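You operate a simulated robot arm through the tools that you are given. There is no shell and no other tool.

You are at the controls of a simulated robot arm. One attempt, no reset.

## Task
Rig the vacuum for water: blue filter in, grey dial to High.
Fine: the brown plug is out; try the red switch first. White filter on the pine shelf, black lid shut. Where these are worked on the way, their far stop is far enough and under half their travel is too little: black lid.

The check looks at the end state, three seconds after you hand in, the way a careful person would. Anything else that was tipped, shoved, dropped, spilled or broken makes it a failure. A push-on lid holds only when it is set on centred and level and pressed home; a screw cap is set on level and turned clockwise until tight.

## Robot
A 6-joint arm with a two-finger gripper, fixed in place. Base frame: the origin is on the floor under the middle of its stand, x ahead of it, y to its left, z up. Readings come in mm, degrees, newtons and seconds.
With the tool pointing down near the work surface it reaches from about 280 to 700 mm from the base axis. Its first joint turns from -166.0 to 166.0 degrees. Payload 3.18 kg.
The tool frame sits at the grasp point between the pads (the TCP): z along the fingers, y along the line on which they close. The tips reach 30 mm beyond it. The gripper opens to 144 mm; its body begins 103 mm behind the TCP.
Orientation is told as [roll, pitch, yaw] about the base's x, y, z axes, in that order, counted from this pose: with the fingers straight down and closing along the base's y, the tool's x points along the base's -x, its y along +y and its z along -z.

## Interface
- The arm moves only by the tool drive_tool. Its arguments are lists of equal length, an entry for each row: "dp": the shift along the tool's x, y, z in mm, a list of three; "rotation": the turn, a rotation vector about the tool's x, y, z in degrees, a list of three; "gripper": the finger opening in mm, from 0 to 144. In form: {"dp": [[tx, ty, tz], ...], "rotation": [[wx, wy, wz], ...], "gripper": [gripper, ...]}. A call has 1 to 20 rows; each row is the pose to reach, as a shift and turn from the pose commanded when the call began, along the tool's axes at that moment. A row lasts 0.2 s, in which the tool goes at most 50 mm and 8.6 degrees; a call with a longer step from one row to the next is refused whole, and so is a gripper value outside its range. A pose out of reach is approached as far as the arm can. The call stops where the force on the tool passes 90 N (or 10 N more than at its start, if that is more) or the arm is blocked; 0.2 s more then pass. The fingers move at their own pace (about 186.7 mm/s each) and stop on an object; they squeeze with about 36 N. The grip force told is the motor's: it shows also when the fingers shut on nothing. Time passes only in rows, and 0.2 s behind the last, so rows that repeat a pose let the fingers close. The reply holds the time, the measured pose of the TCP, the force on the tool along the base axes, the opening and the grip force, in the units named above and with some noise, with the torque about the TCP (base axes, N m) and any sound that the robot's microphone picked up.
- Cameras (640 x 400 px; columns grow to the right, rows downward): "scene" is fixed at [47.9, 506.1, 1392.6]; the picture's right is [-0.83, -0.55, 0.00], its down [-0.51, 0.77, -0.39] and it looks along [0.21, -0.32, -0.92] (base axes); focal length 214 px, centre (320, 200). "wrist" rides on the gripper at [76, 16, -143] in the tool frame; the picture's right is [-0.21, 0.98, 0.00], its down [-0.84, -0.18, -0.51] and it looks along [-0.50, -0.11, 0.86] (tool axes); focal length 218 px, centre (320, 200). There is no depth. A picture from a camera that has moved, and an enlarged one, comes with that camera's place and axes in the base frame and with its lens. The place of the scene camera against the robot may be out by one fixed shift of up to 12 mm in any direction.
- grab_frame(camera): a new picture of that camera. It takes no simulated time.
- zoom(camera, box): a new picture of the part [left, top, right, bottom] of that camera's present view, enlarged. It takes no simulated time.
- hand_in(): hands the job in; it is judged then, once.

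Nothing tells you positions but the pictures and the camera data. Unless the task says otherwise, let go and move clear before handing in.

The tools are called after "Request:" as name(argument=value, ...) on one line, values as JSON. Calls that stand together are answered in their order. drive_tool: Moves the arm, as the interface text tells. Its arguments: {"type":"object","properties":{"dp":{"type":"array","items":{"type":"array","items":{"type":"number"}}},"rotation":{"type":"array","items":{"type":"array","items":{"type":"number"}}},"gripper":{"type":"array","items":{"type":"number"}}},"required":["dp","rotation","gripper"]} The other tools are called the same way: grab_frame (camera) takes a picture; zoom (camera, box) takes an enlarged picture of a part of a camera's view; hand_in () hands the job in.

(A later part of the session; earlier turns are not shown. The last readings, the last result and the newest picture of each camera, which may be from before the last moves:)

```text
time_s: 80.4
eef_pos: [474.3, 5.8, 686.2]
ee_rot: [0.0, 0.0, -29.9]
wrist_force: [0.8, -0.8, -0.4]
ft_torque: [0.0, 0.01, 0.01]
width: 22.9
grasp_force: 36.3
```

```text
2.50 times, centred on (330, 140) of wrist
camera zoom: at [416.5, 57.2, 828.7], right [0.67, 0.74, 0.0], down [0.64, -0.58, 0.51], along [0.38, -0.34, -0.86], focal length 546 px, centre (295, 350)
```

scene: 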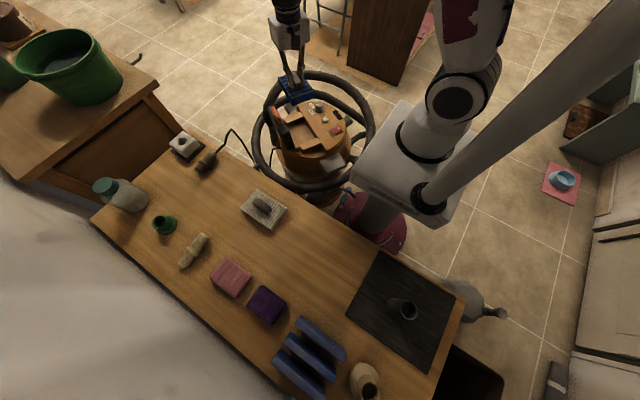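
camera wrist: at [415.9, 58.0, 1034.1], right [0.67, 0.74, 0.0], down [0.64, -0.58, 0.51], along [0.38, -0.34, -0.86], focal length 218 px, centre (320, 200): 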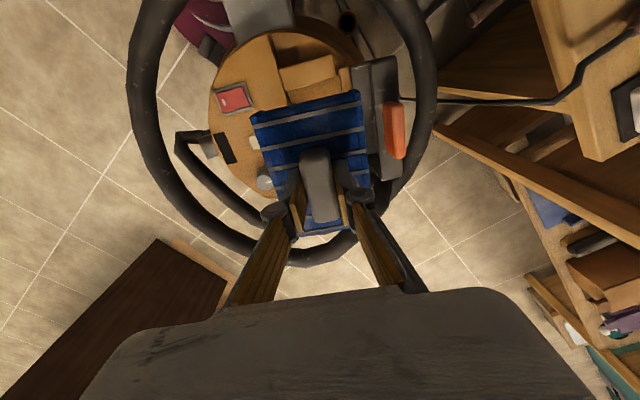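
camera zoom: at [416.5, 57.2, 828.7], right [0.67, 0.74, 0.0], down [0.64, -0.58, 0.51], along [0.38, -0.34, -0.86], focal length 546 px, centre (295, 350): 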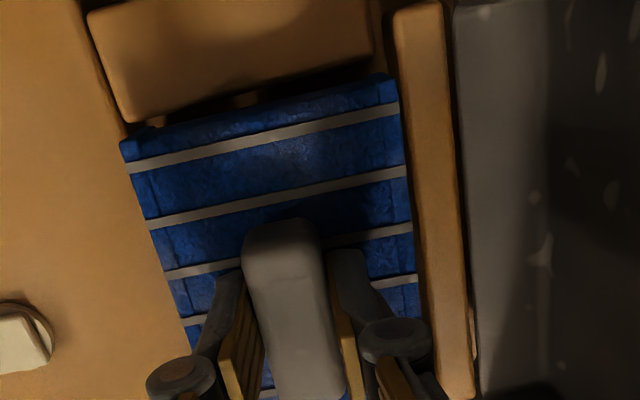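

Request:
drive_tool(dp=[[0, 0, 4], [0, 0, 8]], rotation=[[0, 0, 0], [0, 0, 0]], gripper=[15, 15])

Request:
drive_tool(dp=[[0, 0, 3], [0, 0, 6]], rotation=[[0, 0, 0], [0, 0, 0]], gripper=[15, 15])

Request:
zoom(camera="wrist", box=[230, 60, 430, 220])

```text
time_s: 81.0
eef_pos: [473.5, 5.4, 678.1]
ee_rot: [-0.2, 0.0, -30.0]
wrist_force: [-0.5, 1.0, -0.5]
ft_torque: [-0.01, -0.01, -0.03]
width: 23.2
grasp_force: 35.7
```

```text
time_s: 81.6
eef_pos: [475.2, 5.2, 671.5]
ee_rot: [0.0, 0.0, -30.0]
wrist_force: [-0.5, -0.8, 0.0]
ft_torque: [0.01, -0.02, -0.02]
width: 23.1
grasp_force: 36.6
```

```text
2.50 times, centred on (330, 140) of wrist
camera zoom: at [416.2, 56.8, 814.3], right [0.67, 0.74, 0.0], down [0.64, -0.58, 0.51], along [0.38, -0.34, -0.86], focal length 546 px, centre (295, 350)
```

zoom: 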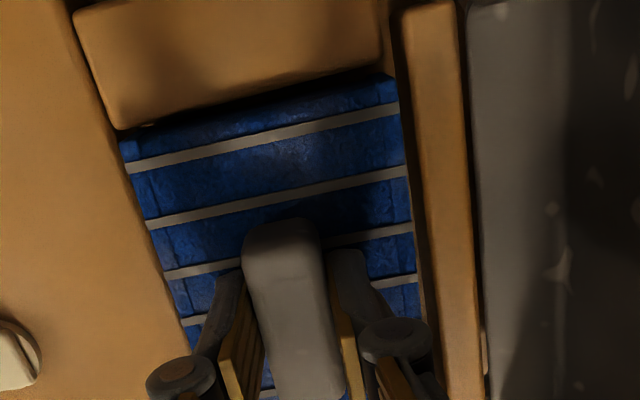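

Request:
drive_tool(dp=[[0, 0, 3], [0, 0, 6]], rotation=[[0, 0, 0], [0, 0, 0]], gripper=[15, 15])

Request:
drive_tool(dp=[[0, 0, 2.5], [0, 0, 5]], rotation=[[0, 0, 0], [0, 0, 0]], gripper=[15, 15])

Request:
zoom(camera="wrist", box=[240, 80, 440, 230])

Request:
zoom(camera="scene", box=[270, 90, 340, 150])

```text
time_s: 82.2
eef_pos: [474.2, 4.8, 665.9]
ee_rot: [-0.1, -0.1, -30.0]
wrist_force: [0.0, 0.6, -0.5]
ft_torque: [-0.03, -0.01, -0.02]
width: 23.1
grasp_force: 36.4
```

```text
time_s: 82.8
eef_pos: [474.6, 4.1, 659.6]
ee_rot: [-0.2, 0.0, -30.1]
wrist_force: [0.5, 0.2, -0.1]
ft_torque: [-0.01, -0.01, -0.01]
width: 22.9
grasp_force: 36.3
```

```text
2.67 times, centred on (340, 155) of wrist
camera zoom: at [416.1, 56.7, 802.6], right [0.67, 0.74, 0.0], down [0.64, -0.58, 0.51], along [0.38, -0.34, -0.86], focal length 582 px, centre (267, 320)
```

zoom: 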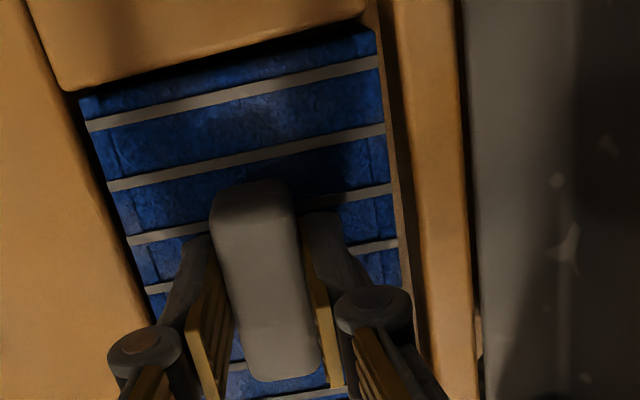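

```text
6.67 times, centred on (305, 120) of scene
camera zoom: at [47.9, 506.1, 1392.6], right [-0.83, -0.55, 0.0], down [-0.51, 0.77, -0.39], along [0.21, -0.32, -0.92], focal length 1430 px, centre (420, 733)
```

zoom: 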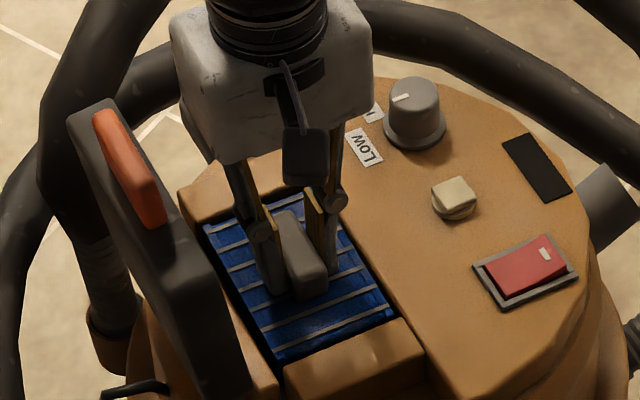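

It slid in with no resistance. A couple of millimetres more until it sits on the bottom.

Request:
drive_tool(dp=[[0, 0, 1], [0, 0, 2]], rotation=[[0, 0, 0], [0, 0, 0]], gripper=[15, 15])

Request:
drive_tool(dp=[[0, 0, 1]], rotation=[[0, 0, 0]], gripper=[15])

```text
time_s: 83.4
eef_pos: [473.5, 4.9, 658.3]
ee_rot: [-0.1, 0.0, -29.9]
wrist_force: [0.2, -0.2, -0.6]
ft_torque: [0.0, 0.02, -0.02]
width: 23.0
grasp_force: 36.5
```

```text
time_s: 83.8
eef_pos: [474.9, 5.3, 658.3]
ee_rot: [-0.1, 0.0, -30.0]
wrist_force: [-0.5, 0.0, -0.9]
ft_torque: [-0.01, -0.02, 0.04]
width: 23.2
grasp_force: 36.0
```

Request:
drive_tool(dp=[[0, 0, 1], [0, 0, 1]], rotation=[[0, 0, 0], [0, 0, 0]], gripper=[15, 15])

Request:
drive_tool(dp=[[0, 0, 1], [0, 0, 1]], rotation=[[0, 0, 0], [0, 0, 0]], gripper=[15, 15])

```text
time_s: 84.4
eef_pos: [473.2, 6.0, 656.7]
ee_rot: [-0.2, 0.0, -30.0]
wrist_force: [-0.7, -0.5, 1.3]
ft_torque: [0.12, 0.06, -0.01]
width: 23.4
grasp_force: 36.1
```

```text
time_s: 85.0
eef_pos: [474.3, 5.8, 656.3]
ee_rot: [-0.1, -0.1, -30.1]
wrist_force: [-5.8, -1.6, 28.0]
ft_torque: [0.13, 0.49, 0.01]
width: 23.1
grasp_force: 36.0
```

It is seated (28 N at z 656, the same height as the white one). I relax, open the fingers and withdraw.

Request:
drive_tool(dp=[[0, 0, -1.5], [0, 0, -1.5], [0, 0, -1.5], [0, 0, -1.5]], rotation=[[0, 0, 0], [0, 0, 0], [0, 0, 0], [0, 0, 0]], gripper=[23, 30, 40, 45])

Request:
drive_tool(dp=[[0, 0, -8], [0, 0, -25], [0, 0, -60], [0, 0, -100], [0, 0, -140], [0, 0, -180]], rotation=[[0, 0, 0], [0, 0, 0], [0, 0, 0], [0, 0, 0], [0, 0, 0], [0, 0, 0]], gripper=[45, 45, 45, 45, 45, 45])

Request:
zoom(camera="wrist", box=[230, 60, 430, 220])

Request:
zoom(camera="scene", box=[260, 80, 350, 155])

```text
time_s: 86.0
eef_pos: [475.6, 5.0, 656.7]
ee_rot: [-0.2, 0.0, -30.0]
wrist_force: [-0.2, 0.1, 0.8]
ft_torque: [0.02, -0.02, 0.0]
width: 44.4
grasp_force: 0.0
```

```text
time_s: 87.4
eef_pos: [473.4, 5.4, 837.5]
ee_rot: [-0.1, 0.0, -30.0]
wrist_force: [-0.6, -0.1, 0.1]
ft_torque: [0.01, -0.01, -0.02]
width: 44.9
grasp_force: 0.0
```

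```text
2.50 times, centred on (330, 140) of wrist
camera zoom: at [415.7, 57.3, 981.5], right [0.67, 0.74, 0.0], down [0.64, -0.58, 0.51], along [0.38, -0.34, -0.86], focal length 546 px, centre (295, 350)
```

zoom: 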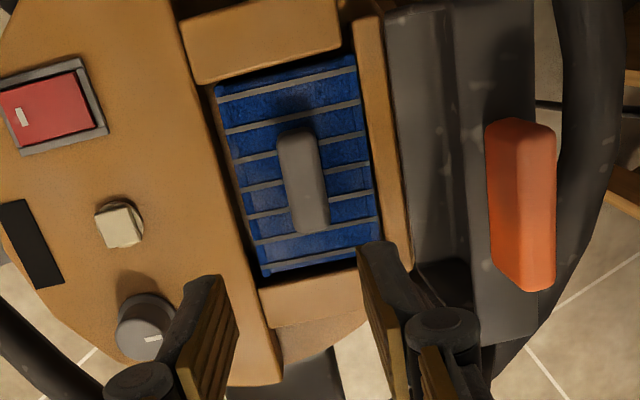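

```text
5.33 times, centred on (305, 118) of scene
camera zoom: at [47.9, 506.1, 1392.6], right [-0.83, -0.55, 0.0], down [-0.51, 0.77, -0.39], along [0.21, -0.32, -0.92], focal length 1144 px, centre (400, 640)
```

zoom: 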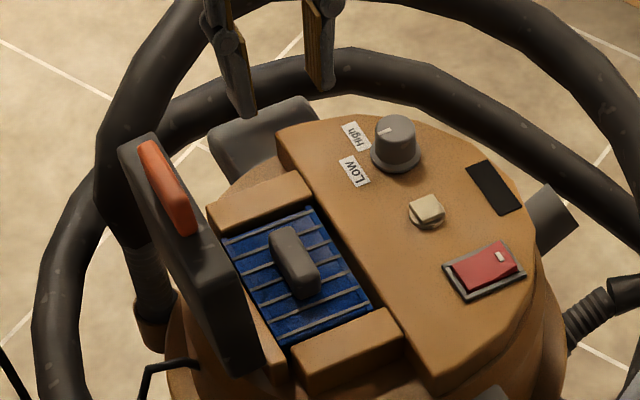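

The blue filter sits flat in the compartment. To shut the lid under control, I'll go back to the tab pose over the open lid and take hold of it again.

Request:
drive_tool(dp=[[0, 5, -12], [0, 12, -24], [0, 22, -32.5], [0, 34, -32.5], [0, 46, -32.5], [0, 58, -32.5], [0, 70, -32.5], [0, 82, -32.5], [0, 94, -32.5], [0, 106, -32.5], [0, 118, -32.5], [0, 127, -32.5], [0, 127, -32.5]], rotation=[[0, 0, -7.5], [0, 0, -15], [0, 0, -22.5], [0, 0, -30], [0, 0, -37.5], [0, 0, -45], [0, 0, -52.5], [0, 0, -60], [0, 0, -67.5], [0, 0, -75], [0, 0, -82.5], [0, 0, -90], [0, 0, -90]], gripper=[45, 45, 50, 60, 70, 80, 90, 90, 90, 90, 90, 90, 90])

Request:
drive_tool(dp=[[2.1, -1, 10], [4.2, -2, 21.4], [4.2, -2, 21.4]], rotation=[[0, 6.5, 0], [0, 13, 0], [0, 13, 0]], gripper=[90, 90, 90])

Request:
grab_frame(camera="wrist")

Request:
zoom(camera="wrist", box=[200, 80, 440, 260])

Request:
zoom(camera="scene", box=[230, 60, 400, 210])

```text
time_s: 90.2
eef_pos: [537.6, 114.7, 868.1]
ee_rot: [0.0, 0.1, 60.2]
wrist_force: [-1.0, -0.3, -0.4]
ft_torque: [0.0, 0.0, 0.02]
width: 89.9
grasp_force: 0.0
```

```text
time_s: 91.0
eef_pos: [536.1, 109.5, 844.8]
ee_rot: [-0.3, 12.8, 60.1]
wrist_force: [-0.3, -0.1, 0.6]
ft_torque: [0.0, 0.04, -0.03]
width: 90.0
grasp_force: 0.2
out of reach, approached as far as the arm can: row 2, 3
```

```text
taken
camera wrist: at [499.5, 79.8, 1001.2], right [-0.75, 0.66, -0.05], down [0.62, 0.72, 0.31], along [0.24, 0.2, -0.95], focal length 218 px, centre (320, 200)
```

wrist: 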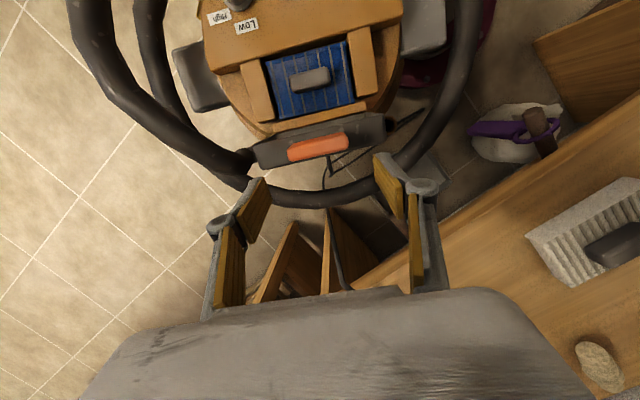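

```text
2.22 times, centred on (320, 170) of wrist
camera zoom: at [499.5, 79.8, 1001.2], right [-0.75, 0.66, -0.05], down [0.62, 0.72, 0.31], along [0.24, 0.2, -0.95], focal length 485 px, centre (320, 267)
```

zoom: 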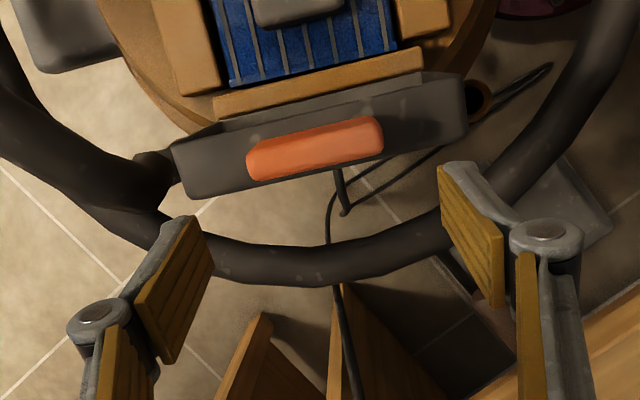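

```text
2.67 times, centred on (315, 135) of scene
camera zoom: at [47.9, 506.1, 1392.6], right [-0.83, -0.55, 0.0], down [-0.51, 0.77, -0.39], along [0.21, -0.32, -0.92], focal length 572 px, centre (333, 373)
```

zoom: 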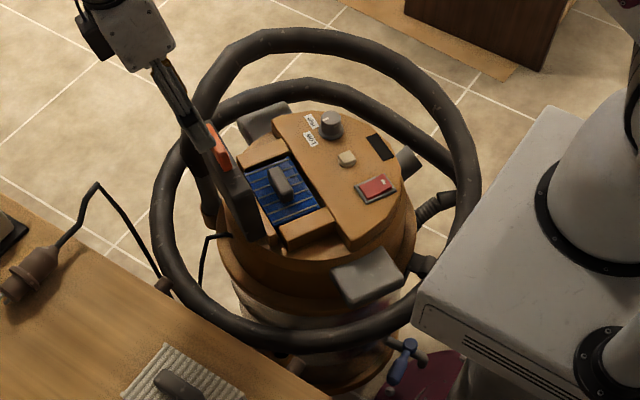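

The lid has stayed at roughly 100° and the tab's top edge is near (519, 83, 781). I'll use a vertical tool, which is well within reach, and centre it above the tab.

Request:
drive_tool(dp=[[16, 0.6, -1.4], [32.6, 1.2, -2.8], [32.6, 1.2, -2.8]], rotation=[[0, -6.4, 0], [0, -12.8, 0], [0, -12.8, 0]], gripper=[90, 90, 90])

Request:
zoom(camera="wrist", box=[200, 60, 440, 240])

Request:
zoom(camera="scene", box=[240, 60, 340, 150])

```text
time_s: 91.8
eef_pos: [518.1, 83.9, 855.8]
ee_rot: [0.0, 0.4, 60.1]
wrist_force: [-0.6, -0.1, 0.0]
ft_torque: [0.01, 0.01, 0.01]
width: 90.1
grasp_force: 0.0
```

```text
2.22 times, centred on (320, 150) of wrist
camera zoom: at [467.0, 24.5, 999.2], right [-0.74, 0.67, 0.0], down [0.58, 0.64, 0.5], along [0.34, 0.37, -0.86], focal length 485 px, centre (320, 311)
```

zoom: 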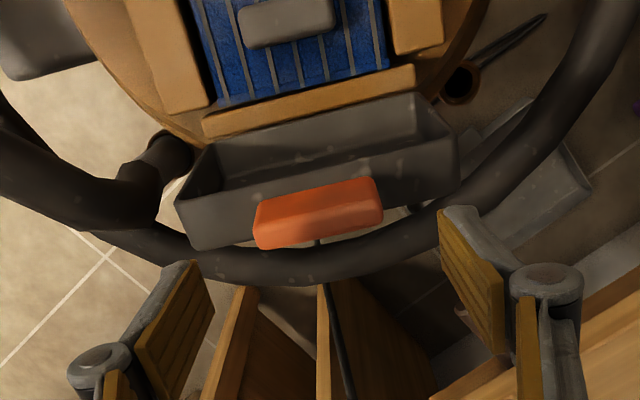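

```text
4.44 times, centred on (290, 105) of scene
camera zoom: at [47.9, 506.1, 1392.6], right [-0.83, -0.55, 0.0], down [-0.51, 0.77, -0.39], along [0.21, -0.32, -0.92], focal length 953 px, centre (453, 622)
```

zoom: 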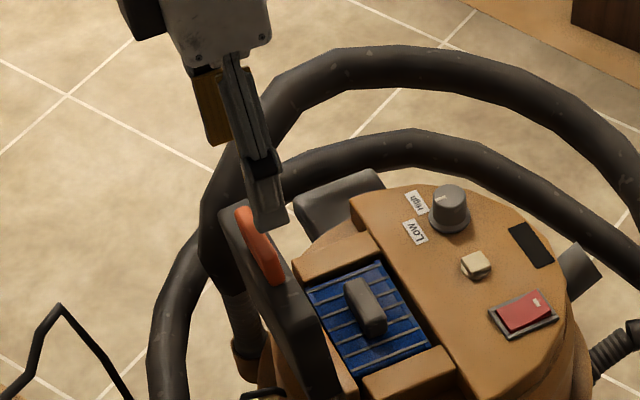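

Request:
drive_tool(dp=[[-1, -1, 25], [-2.1, -2.1, 50], [-2.1, -2.1, 62]], rotation=[[0, -0.4, 0], [0, -0.4, 0], [0, -0.4, 0]], gripper=[90, 90, 90])

Request:
zoom(camera="wrist", box=[200, 80, 440, 260])

Request:
zoom(camera="scene", box=[250, 70, 340, 150])

```text
time_s: 92.6
eef_pos: [522.4, 83.1, 792.4]
ee_rot: [0.0, -0.1, 60.1]
wrist_force: [0.1, -0.3, -0.2]
ft_torque: [0.0, 0.0, 0.01]
width: 89.6
grasp_force: 0.0
```

```text
2.22 times, centred on (320, 170) of wrist
camera zoom: at [469.7, 24.4, 935.9], right [-0.74, 0.67, 0.0], down [0.58, 0.64, 0.51], along [0.34, 0.38, -0.86], focal length 485 px, centre (320, 267)
```

zoom: 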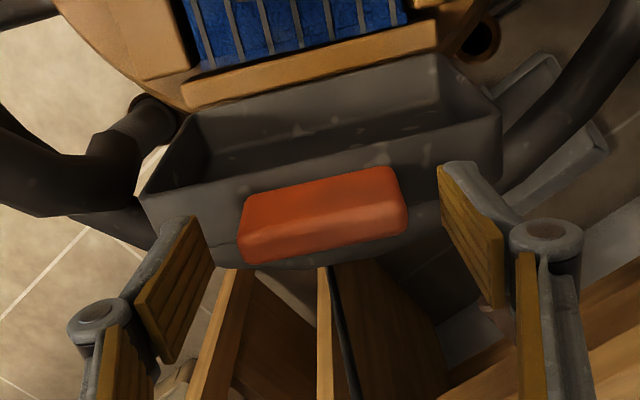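

```text
5.00 times, centred on (295, 110) of scene
camera zoom: at [47.9, 506.1, 1392.6], right [-0.83, -0.55, 0.0], down [-0.51, 0.77, -0.39], along [0.21, -0.32, -0.92], focal length 1072 px, centre (445, 650)
```

zoom: 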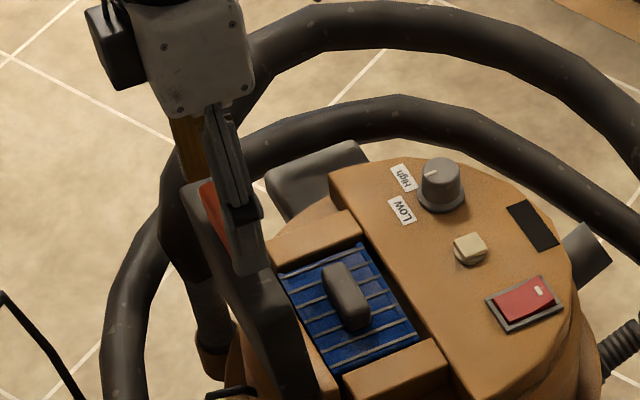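

The tab is centred between the fingers. I go down another 6 mm and grip it.

Request:
drive_tool(dp=[[0, 0, 4], [0, 0, 6], [0, 0, 6], [0, 0, 6], [0, 0, 6], [0, 0, 6]], rotation=[[0, 0, 0], [0, 0, 0], [0, 0, 0], [0, 0, 0], [0, 0, 0], [0, 0, 0]], gripper=[90, 80, 70, 55, 55, 55])

Request:
zoom(camera="wrist", box=[200, 80, 440, 260])

Request:
zoom(camera="scene", box=[230, 60, 400, 210])

```text
time_s: 94.0
eef_pos: [521.6, 83.8, 786.9]
ee_rot: [0.1, -0.1, 60.1]
wrist_force: [2.9, -1.5, -0.7]
ft_torque: [0.05, -0.2, 0.53]
width: 63.5
grasp_force: 35.2
```

```text
2.22 times, centred on (320, 170) of wrist
camera zoom: at [469.5, 24.6, 930.8], right [-0.74, 0.67, 0.0], down [0.58, 0.64, 0.51], along [0.34, 0.38, -0.86], focal length 485 px, centre (320, 267)
```

zoom: 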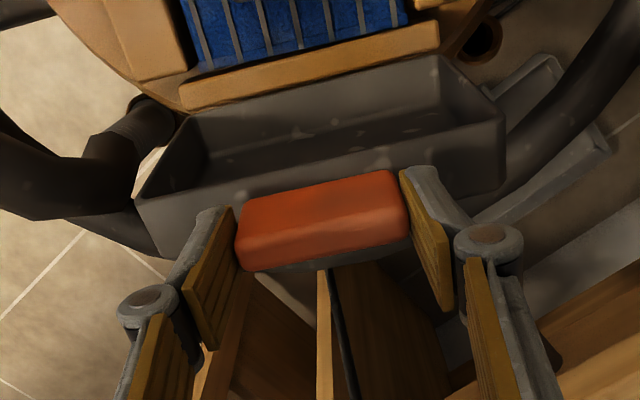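

```text
2.67 times, centred on (315, 135) of scene
camera zoom: at [47.9, 506.1, 1392.6], right [-0.83, -0.55, 0.0], down [-0.51, 0.77, -0.39], along [0.21, -0.32, -0.92], focal length 572 px, centre (333, 373)
```

zoom: 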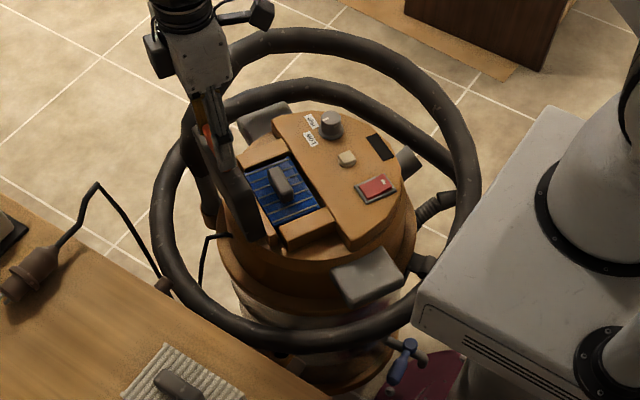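

Gripped again at 63.5 mm. I now swing the lid forward along its arc with the tool held vertical, checking forces every stage.

Request:
drive_tool(dp=[[12.6, -0.4, -2.5], [24.3, -0.8, -3.7], [36, -1.1, -3.9], [47.7, -1.5, -3.1]], rotation=[[0, 0, 0], [0, 0, 0], [0, 0, 0], [0, 0, 0]], gripper=[55, 55, 55, 55])

Request:
zoom(camera="scene", box=[230, 60, 400, 210])

```text
time_s: 95.0
eef_pos: [499.3, 40.3, 790.4]
ee_rot: [0.0, -0.1, 59.9]
wrist_force: [-0.1, 5.1, 0.9]
ft_torque: [0.8, 0.15, 0.05]
width: 63.8
grasp_force: 36.5
```

```text
2.67 times, centred on (315, 135) of scene
camera zoom: at [47.9, 506.1, 1392.6], right [-0.83, -0.55, 0.0], down [-0.51, 0.77, -0.39], along [0.21, -0.32, -0.92], focal length 572 px, centre (333, 373)
```

zoom: 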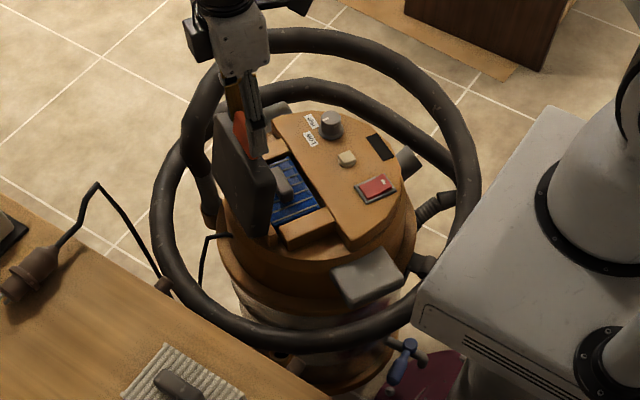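

Request:
drive_tool(dp=[[11.6, -0.4, 1.9], [22.9, -0.7, 4.8], [34, -1.1, 8.6], [44.7, -1.4, 13.4], [54.9, -1.7, 19], [64.6, -2, 25.6]], rotation=[[0, 0, 0], [0, 0, 0], [0, 0, 0], [0, 0, 0], [0, 0, 0], [0, 0, 0]], gripper=[55, 55, 55, 55, 55, 55])

Request:
zoom(camera="scene", box=[230, 60, 400, 210])

Request:
zoom(camera="wrist", box=[200, 80, 440, 260])

```text
time_s: 96.4
eef_pos: [467.2, -14.6, 764.4]
ee_rot: [0.0, -0.1, 60.0]
wrist_force: [-4.4, 8.2, 5.1]
ft_torque: [1.36, -0.1, 0.48]
width: 63.8
grasp_force: 35.9
```

```text
2.67 times, centred on (315, 135) of scene
camera zoom: at [47.9, 506.1, 1392.6], right [-0.83, -0.55, 0.0], down [-0.51, 0.77, -0.39], along [0.21, -0.32, -0.92], focal length 572 px, centre (333, 373)
```

zoom: 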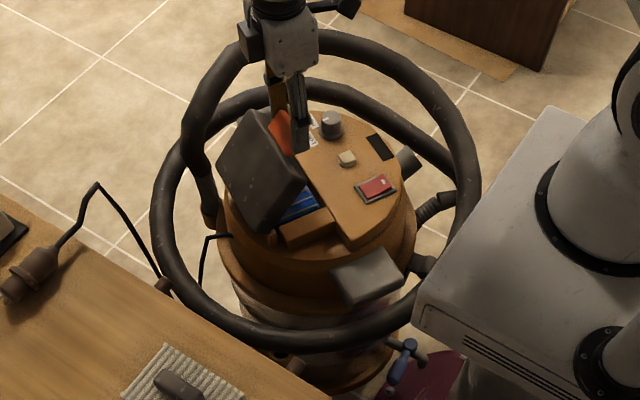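

```text
2.22 times, centred on (320, 170) of wrist
camera zoom: at [415.7, -74.4, 908.4], right [-0.74, 0.67, 0.0], down [0.58, 0.64, 0.51], along [0.34, 0.38, -0.86], focal length 485 px, centre (320, 267)
```

zoom: 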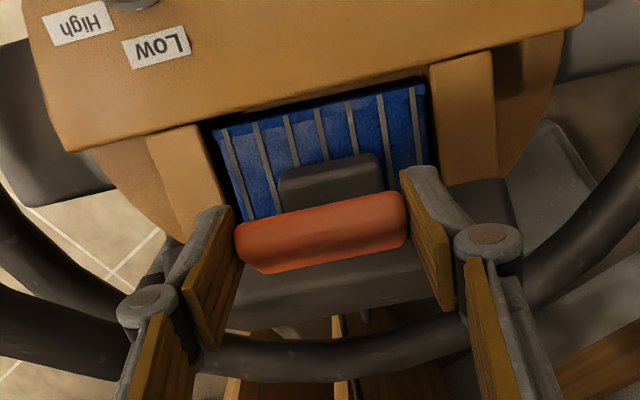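

Request:
drive_tool(dp=[[9.1, -0.3, 7.4], [17.5, -0.5, 15.6], [25.2, -0.8, 24.4], [32, -1, 33.9], [38.1, -1.2, 43.9], [43.2, -1.4, 54.4]], rotation=[[0, 0, 0], [0, 0, 0], [0, 0, 0], [0, 0, 0], [0, 0, 0], [0, 0, 0]], gripper=[55, 55, 55, 55, 55, 55])

Request:
zoom(camera="scene", box=[230, 60, 400, 210])

Request:
zoom(camera="wrist", box=[200, 80, 440, 260])

```text
time_s: 97.8
eef_pos: [447.6, -53.5, 710.0]
ee_rot: [0.1, -0.1, 60.1]
wrist_force: [-4.4, 9.5, 6.2]
ft_torque: [1.39, 0.04, 0.53]
width: 63.7
grasp_force: 36.1
```

```text
2.67 times, centred on (315, 135) of scene
camera zoom: at [47.9, 506.1, 1392.6], right [-0.83, -0.55, 0.0], down [-0.51, 0.77, -0.39], along [0.21, -0.32, -0.92], focal length 572 px, centre (333, 373)
```

zoom: 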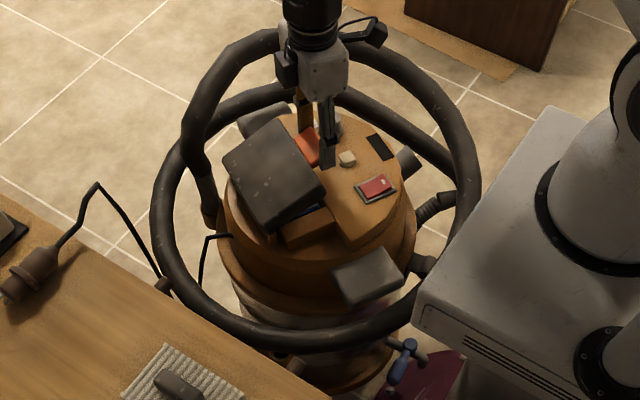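

```text
2.22 times, centred on (320, 170) of wrist
camera zoom: at [395.2, -112.2, 853.0], right [-0.74, 0.67, 0.0], down [0.58, 0.64, 0.51], along [0.34, 0.38, -0.86], focal length 485 px, centre (320, 267)
```

zoom: 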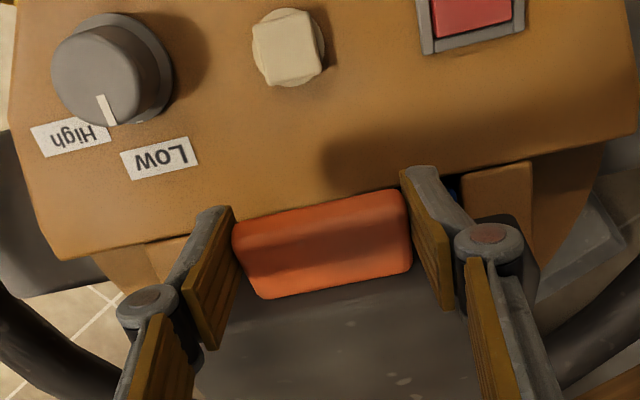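

Request:
drive_tool(dp=[[4.2, -0.1, 11], [7.4, -0.2, 22.3], [9.6, -0.3, 33.8]], rotation=[[0, 0, 0], [0, 0, 0], [0, 0, 0]], gripper=[55, 55, 55])

Request:
zoom(camera="scene", box=[275, 90, 350, 155])

Request:
zoom(camera="wrist", box=[200, 80, 440, 260])

```text
time_s: 98.6
eef_pos: [443.7, -61.6, 676.9]
ee_rot: [0.2, -0.1, 60.2]
wrist_force: [-8.7, -2.3, 8.2]
ft_torque: [0.88, 0.16, 0.77]
width: 63.2
grasp_force: 35.7
```

```text
6.15 times, centred on (312, 122) of scene
camera zoom: at [47.9, 506.1, 1392.6], right [-0.83, -0.55, 0.0], down [-0.51, 0.77, -0.39], along [0.21, -0.32, -0.92], focal length 1320 px, centre (366, 677)
```

zoom: 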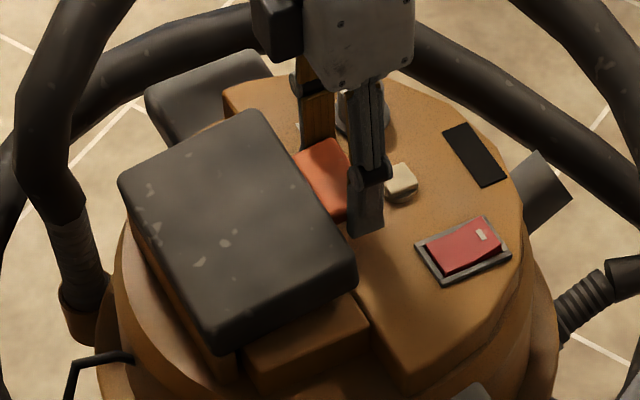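

```text
2.22 times, centred on (320, 170) of wrist
camera zoom: at [390.7, -120.9, 819.6], right [-0.74, 0.67, 0.0], down [0.58, 0.64, 0.51], along [0.34, 0.38, -0.86], focal length 485 px, centre (320, 267)
```

zoom: 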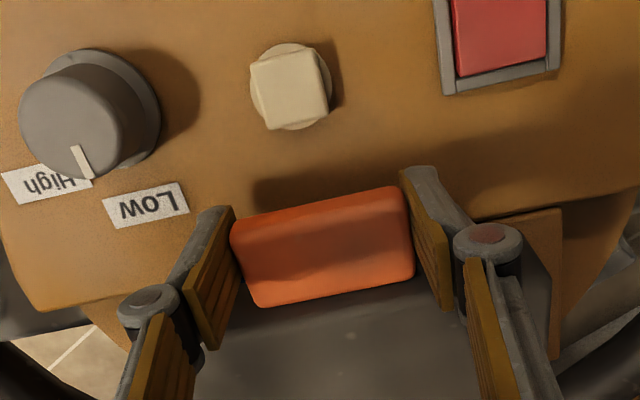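

Request:
drive_tool(dp=[[0.5, 0, 4], [1, 0, 8]], rotation=[[0, 0, 0], [0, 0, 0]], gripper=[55, 55])

Request:
zoom(camera="scene", box=[275, 90, 350, 155])

```text
time_s: 99.2
eef_pos: [442.8, -62.9, 668.8]
ee_rot: [0.0, -0.1, 60.0]
wrist_force: [-10.9, -6.5, 7.6]
ft_torque: [0.77, 0.06, 0.79]
width: 63.3
grasp_force: 36.0
```

```text
6.15 times, centred on (312, 122) of scene
camera zoom: at [47.9, 506.1, 1392.6], right [-0.83, -0.55, 0.0], down [-0.51, 0.77, -0.39], along [0.21, -0.32, -0.92], focal length 1320 px, centre (366, 677)
```

zoom: 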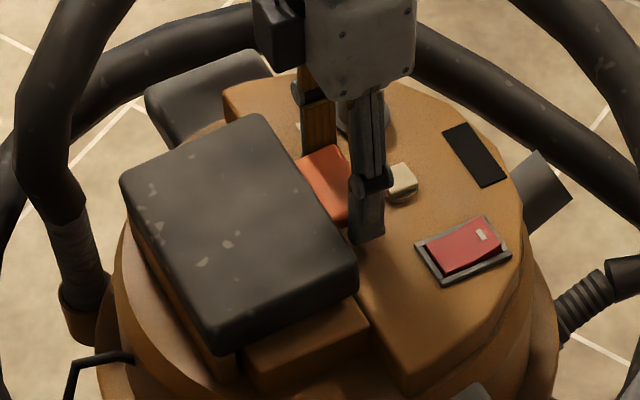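

Request:
drive_tool(dp=[[0, 0, 1.5], [0, 0, 3]], rotation=[[0, 0, 0], [0, 0, 0]], gripper=[55, 55])

Request:
zoom(camera="scene", box=[275, 90, 350, 155])

```text
time_s: 99.8
eef_pos: [443.3, -62.9, 664.8]
ee_rot: [0.0, -0.2, 60.2]
wrist_force: [-11.8, -4.0, 7.0]
ft_torque: [0.76, 0.17, 0.77]
width: 62.9
grasp_force: 36.2
```

```text
6.15 times, centred on (312, 122) of scene
camera zoom: at [47.9, 506.1, 1392.6], right [-0.83, -0.55, 0.0], down [-0.51, 0.77, -0.39], along [0.21, -0.32, -0.92], focal length 1320 px, centre (366, 677)
```

zoom: 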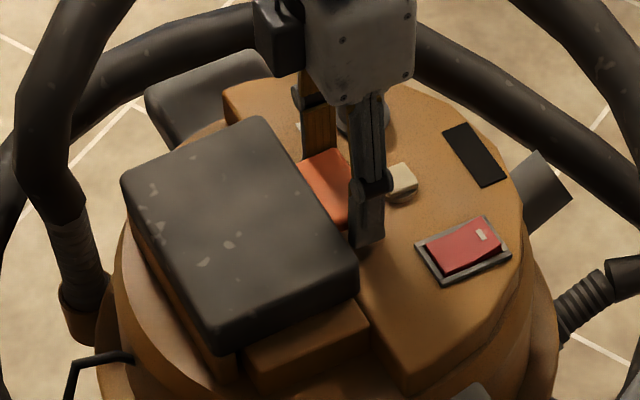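

Nearly shut. I release the tab, rise clear, and then press the lid home from above with closed fingers.

Request:
drive_tool(dp=[[0, 0, 0], [0, 0, 0], [0, 0, 0]], rotation=[[0, 0, 0], [0, 0, 0], [0, 0, 0]], gripper=[68, 80, 90])

Request:
drive_tool(dp=[[0, 0, -10], [0, 0, -40], [0, 0, -80]], rotation=[[0, 0, 0], [0, 0, 0], [0, 0, 0]], gripper=[90, 90, 90])

Request:
zoom(camera="scene", box=[275, 90, 350, 155])

Request:
zoom(camera="wrist", box=[220, 80, 420, 240])

```text
time_s: 100.6
eef_pos: [444.2, -61.6, 664.9]
ee_rot: [-0.1, -0.1, 60.0]
wrist_force: [-0.5, -1.0, 0.2]
ft_torque: [-0.02, 0.01, -0.02]
width: 90.3
grasp_force: 0.0
```

```text
time_s: 101.4
eef_pos: [442.0, -62.1, 745.5]
ee_rot: [-0.1, -0.1, 60.0]
wrist_force: [-0.7, 0.2, 0.3]
ft_torque: [-0.02, -0.02, 0.02]
width: 89.5
grasp_force: 0.1
```

```text
6.15 times, centred on (312, 122) of scene
camera zoom: at [47.9, 506.1, 1392.6], right [-0.83, -0.55, 0.0], down [-0.51, 0.77, -0.39], along [0.21, -0.32, -0.92], focal length 1320 px, centre (366, 677)
```

zoom: 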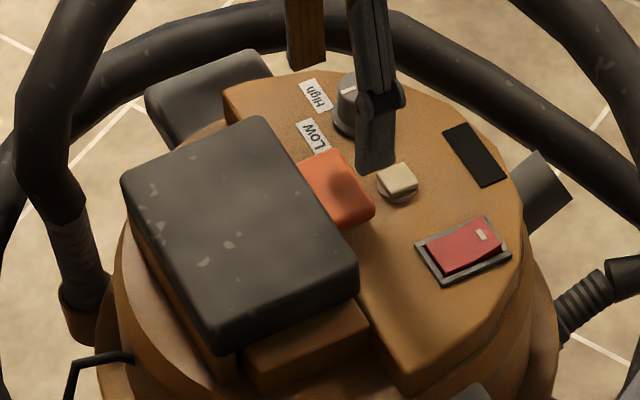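

```text
2.50 times, centred on (320, 160) of wrist
camera zoom: at [390.3, -120.9, 888.7], right [-0.74, 0.67, 0.0], down [0.58, 0.64, 0.51], along [0.34, 0.38, -0.86], focal length 546 px, centre (320, 300)
```

zoom: 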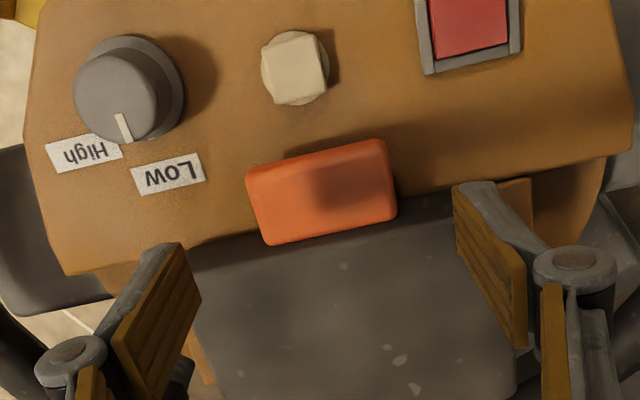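

Request:
drive_tool(dp=[[-15, 0, 0], [-31, 0, 0], [-31, 0, 0], [-31, 0, 30], [-31, 0, 48]], rotation=[[0, 0, 0], [0, 0, 0], [0, 0, 0], [0, 0, 0], [0, 0, 0]], gripper=[60, 20, 0, 0, 0])

Request:
drive_tool(dp=[[0, 0, 2.5], [0, 0, 5]], rotation=[[0, 0, 0], [0, 0, 0]], gripper=[0, 0])

Request:
zoom(camera="scene", box=[275, 90, 350, 155])

```text
time_s: 102.6
eef_pos: [457.0, -35.8, 696.5]
ee_rot: [0.0, 0.0, 60.0]
wrist_force: [0.2, -0.7, -0.7]
ft_torque: [-0.03, 0.01, 0.0]
width: 0.0
grasp_force: 31.0
```

```text
time_s: 103.2
eef_pos: [458.3, -35.6, 692.7]
ee_rot: [0.0, -0.2, 60.1]
wrist_force: [-0.5, 0.5, 0.1]
ft_torque: [-0.01, 0.0, 0.02]
width: 0.0
grasp_force: 30.4
```

```text
6.15 times, centred on (312, 122) of scene
camera zoom: at [47.9, 506.1, 1392.6], right [-0.83, -0.55, 0.0], down [-0.51, 0.77, -0.39], along [0.21, -0.32, -0.92], focal length 1320 px, centre (366, 677)
```

zoom: 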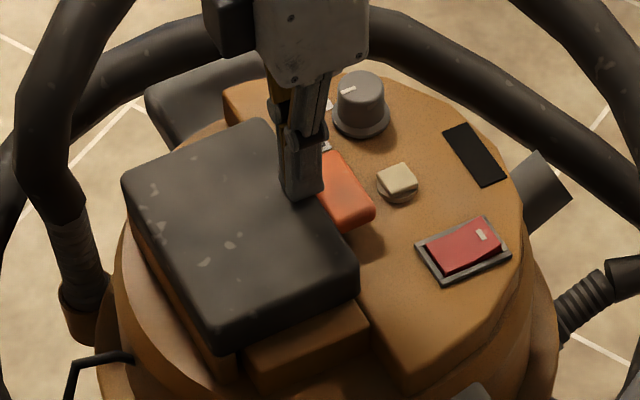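

Request:
drive_tool(dp=[[0, 0, 1.5], [0, 0, 3]], rotation=[[0, 0, 0], [0, 0, 0]], gripper=[0, 0])

Request:
drive_tool(dp=[[0, 0, 1.5], [0, 0, 2]], rotation=[[0, 0, 0], [0, 0, 0]], gripper=[0, 0])

```text
time_s: 103.8
eef_pos: [458.9, -34.6, 688.9]
ee_rot: [0.0, -0.1, 60.0]
wrist_force: [0.4, -0.9, 1.1]
ft_torque: [-0.01, 0.05, -0.02]
width: 0.0
grasp_force: 31.0
```

```text
time_s: 104.4
eef_pos: [458.2, -35.1, 687.9]
ee_rot: [0.1, -0.2, 60.0]
wrist_force: [-4.9, -3.9, 18.4]
ft_torque: [-0.05, 0.09, 0.01]
width: 6.2
grasp_force: 30.6
```

Request:
drive_tool(dp=[[0, 0, 0.8], [0, 0, 0.8]], rotation=[[0, 0, 0], [0, 0, 0]], gripper=[0, 0])

Request:
zoom(camera="scene", box=[275, 90, 350, 155])

```text
time_s: 105.0
eef_pos: [458.1, -34.4, 687.1]
ee_rot: [0.1, 0.0, 60.1]
wrist_force: [-12.2, -8.0, 41.8]
ft_torque: [0.0, 0.19, 0.06]
width: 6.1
grasp_force: 30.4
```

```text
6.15 times, centred on (312, 122) of scene
camera zoom: at [47.9, 506.1, 1392.6], right [-0.83, -0.55, 0.0], down [-0.51, 0.77, -0.39], along [0.21, -0.32, -0.92], focal length 1320 px, centre (366, 677)
```

zoom: 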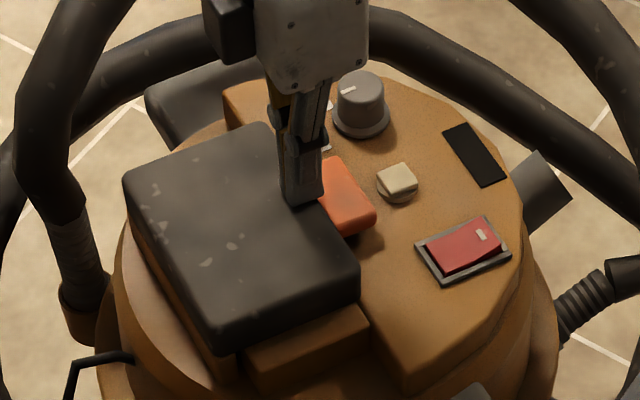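

The lid is against its stop (42 N, stiff). I lift off and look at the lid and then the dial.

Request:
drive_tool(dp=[[0, 0, -3], [0, 0, -30], [0, 0, -75], [0, 0, -110]], rotation=[[0, 0, 0], [0, 0, 0], [0, 0, 0], [0, 0, 0]], gripper=[0, 0, 0, 0])

Request:
zoom(camera="scene", box=[275, 90, 350, 155])

Request:
grab_frame(camera="wrist")

Request:
zoom(camera="scene", box=[305, 90, 330, 115])

```text
time_s: 106.0
eef_pos: [458.2, -36.6, 797.6]
ee_rot: [-0.1, 0.0, 60.1]
wrist_force: [-0.7, -0.8, 0.2]
ft_torque: [0.02, -0.06, 0.02]
width: 0.0
grasp_force: 31.5
```

```text
6.15 times, centred on (312, 122) of scene
camera zoom: at [47.9, 506.1, 1392.6], right [-0.83, -0.55, 0.0], down [-0.51, 0.77, -0.39], along [0.21, -0.32, -0.92], focal length 1320 px, centre (366, 677)
```

zoom: 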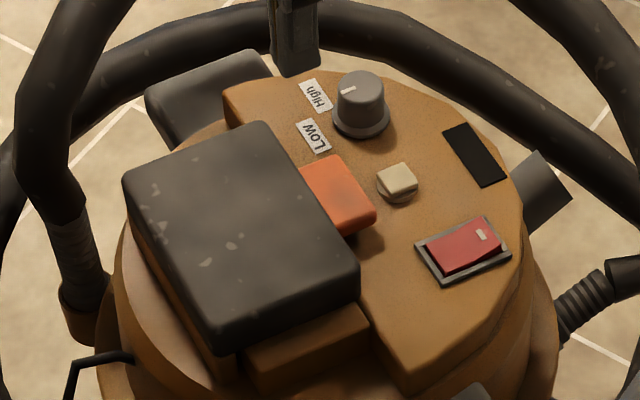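

```text
taken
camera wrist: at [405.6, -95.8, 941.0], right [-0.74, 0.67, 0.0], down [0.58, 0.64, 0.51], along [0.34, 0.38, -0.86], focal length 218 px, centre (320, 200)
```

wrist: 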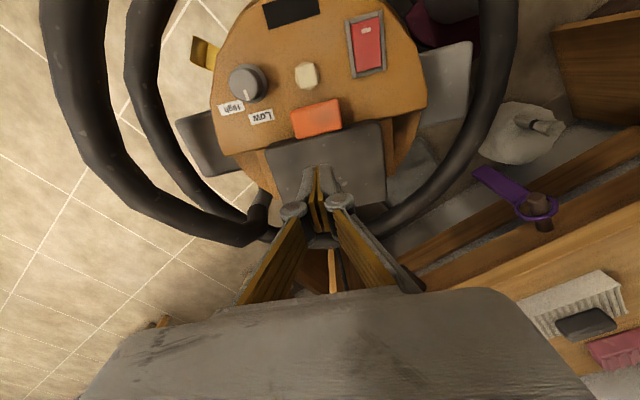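

```text
16.00 times, centred on (318, 102) of scene
camera zoom: at [47.9, 506.1, 1392.6], right [-0.83, -0.55, 0.0], down [-0.51, 0.77, -0.39], along [0.21, -0.32, -0.92], focal length 3432 px, centre (360, 1760)
```

zoom: 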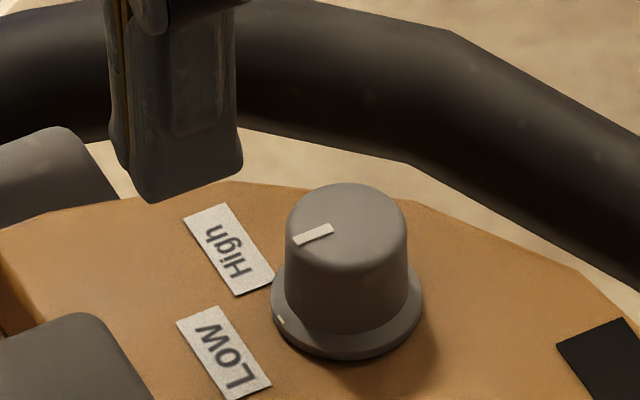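

The lid is shut flat, as in the beginning. The dial pointer points at "Low" (azimuth ≈ 51°) and "High" lies at about azimuth 4°, so it must turn clockwise roughly 48°. I look closer for its exact place.

Request:
zoom(camera="wrist", box=[200, 40, 300, 130])

```text
4.44 times, centred on (250, 85) of wrist
camera zoom: at [405.6, -95.8, 941.0], right [-0.74, 0.67, 0.0], down [0.58, 0.64, 0.51], along [0.34, 0.38, -0.86], focal length 970 px, centre (631, 711)
```

zoom: 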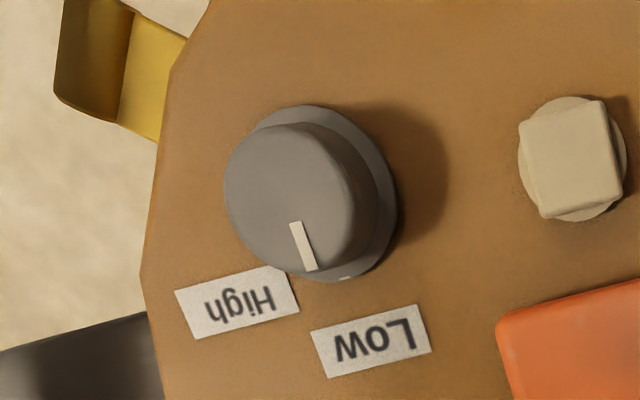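

The dial axis is at about (481,-144), knob 36 mm across with its top near z 661; from this closer view it has to turn about 60° clockwise from Low to High. I move above it with the fingers open.

Request:
drive_tool(dp=[[20, -18, 0], [41, -36, 0], [61, -55, 20], [81.5, -73, 40], [81.5, -73, 57], [81.5, -73, 57]], rotation=[[0, 0, 0], [0, 0, 0], [0, 0, 0], [0, 0, 0], [0, 0, 0], [0, 0, 0]], gripper=[0, 20, 40, 65, 65, 65])

Request:
zoom(camera="wrist", box=[220, 80, 420, 240])

Request:
zoom(camera="scene", box=[280, 70, 360, 140])

```text
time_s: 107.4
eef_pos: [479.1, -141.1, 740.2]
ee_rot: [0.0, -0.1, 60.0]
wrist_force: [-0.4, -0.2, 0.1]
ft_torque: [0.02, 0.02, -0.01]
width: 64.6
grasp_force: 0.0
```

```text
2.50 times, centred on (320, 160) of wrist
camera zoom: at [427.3, -200.6, 882.5], right [-0.74, 0.67, 0.0], down [0.58, 0.64, 0.51], along [0.34, 0.38, -0.86], focal length 546 px, centre (320, 300)
```

zoom: 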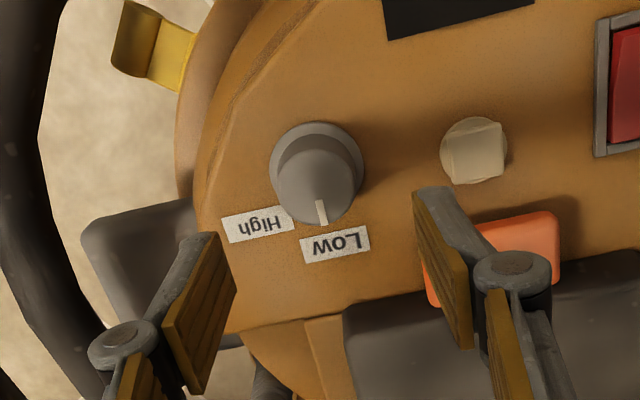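

```text
5.71 times, centred on (320, 105) of scene
camera zoom: at [47.9, 506.1, 1392.6], right [-0.83, -0.55, 0.0], down [-0.51, 0.77, -0.39], along [0.21, -0.32, -0.92], focal length 1226 px, centre (320, 743)
```

zoom: 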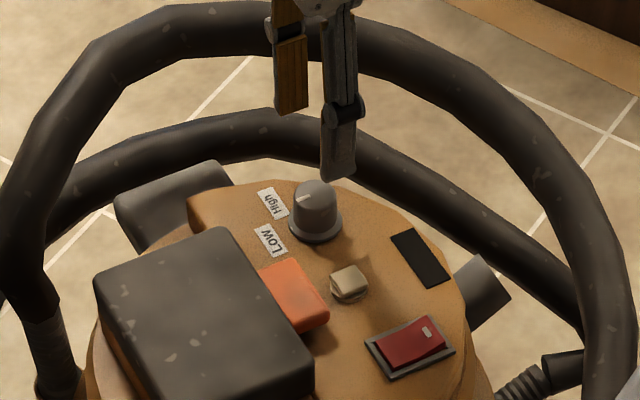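

Request:
drive_tool(dp=[[1.8, -1.6, 20], [1.8, -1.6, 40], [1.8, -1.6, 52]], rotation=[[0, 0, 0], [0, 0, 0], [0, 0, 0]], gripper=[65, 65, 65])

Request:
zoom(camera="wrist", box=[220, 80, 420, 240])

Request:
zoom(camera="scene", box=[290, 80, 350, 135])

```text
time_s: 108.2
eef_pos: [482.3, -144.7, 687.7]
ee_rot: [0.0, -0.1, 60.0]
wrist_force: [0.0, -0.2, 0.0]
ft_torque: [0.01, -0.03, -0.02]
width: 65.0
grasp_force: 0.0
```

```text
2.50 times, centred on (320, 160) of wrist
camera zoom: at [429.9, -203.4, 830.5], right [-0.74, 0.67, 0.0], down [0.58, 0.64, 0.51], along [0.34, 0.38, -0.86], focal length 546 px, centre (320, 300)
```

zoom: 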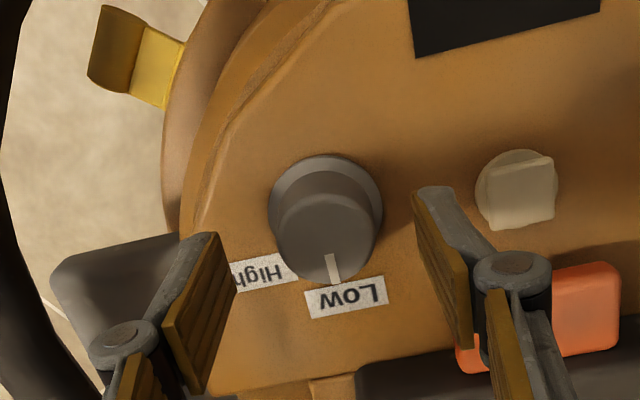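

```text
7.27 times, centred on (320, 108) of scene
camera zoom: at [47.9, 506.1, 1392.6], right [-0.83, -0.55, 0.0], down [-0.51, 0.77, -0.39], along [0.21, -0.32, -0.92], focal length 1560 px, centre (320, 873)
```

zoom: 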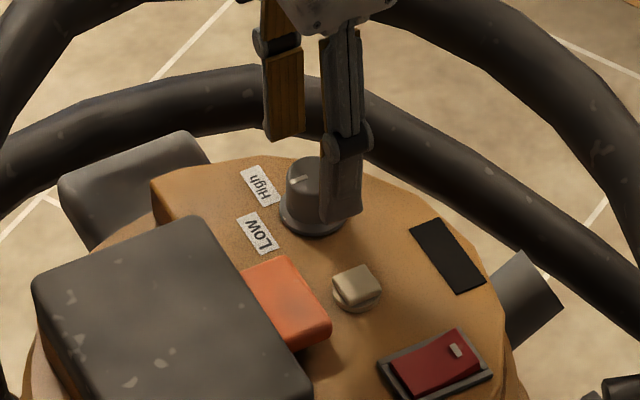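

Request:
drive_tool(dp=[[0, 1.8, 6], [0, 1.8, 12], [0, 1.8, 16]], rotation=[[0, 0, 0], [0, 0, 0], [0, 0, 0]], gripper=[65, 65, 65])

Request:
drive_tool(dp=[[0, 0, 0], [0, 0, 0], [0, 0, 0], [0, 0, 0]], rotation=[[0, 0, 0], [0, 0, 0], [0, 0, 0], [0, 0, 0]], gripper=[50, 35, 28, 28])

Request:
zoom(camera="wrist", box=[220, 80, 420, 240])

Request:
zoom(camera="scene", box=[290, 80, 350, 135])

```text
time_s: 109.0
eef_pos: [479.4, -143.6, 672.0]
ee_rot: [0.0, -0.1, 60.0]
wrist_force: [-0.1, -0.2, 0.0]
ft_torque: [-0.04, 0.01, -0.01]
width: 64.7
grasp_force: 0.0
```

```text
time_s: 110.0
eef_pos: [480.2, -144.6, 671.4]
ee_rot: [0.0, -0.1, 60.0]
wrist_force: [2.1, -0.9, -0.1]
ft_torque: [-0.07, -0.09, -0.01]
width: 34.6
grasp_force: 36.1
```

```text
2.50 times, centred on (320, 160) of wrist
camera zoom: at [427.6, -202.8, 814.3], right [-0.74, 0.67, 0.0], down [0.58, 0.64, 0.51], along [0.34, 0.38, -0.86], focal length 546 px, centre (320, 300)
```

zoom: 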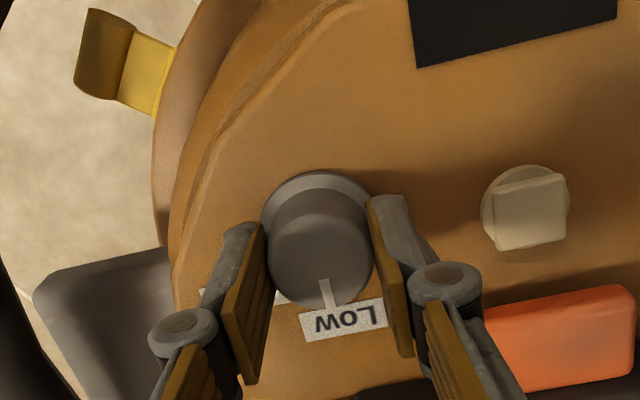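

```text
7.27 times, centred on (320, 108) of scene
camera zoom: at [47.9, 506.1, 1392.6], right [-0.83, -0.55, 0.0], down [-0.51, 0.77, -0.39], along [0.21, -0.32, -0.92], focal length 1560 px, centre (320, 873)
```

zoom: 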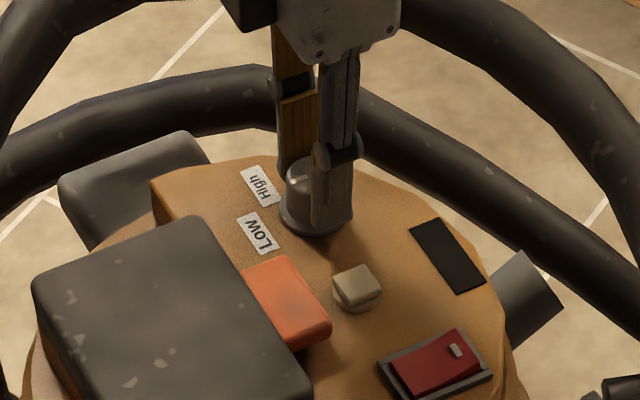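

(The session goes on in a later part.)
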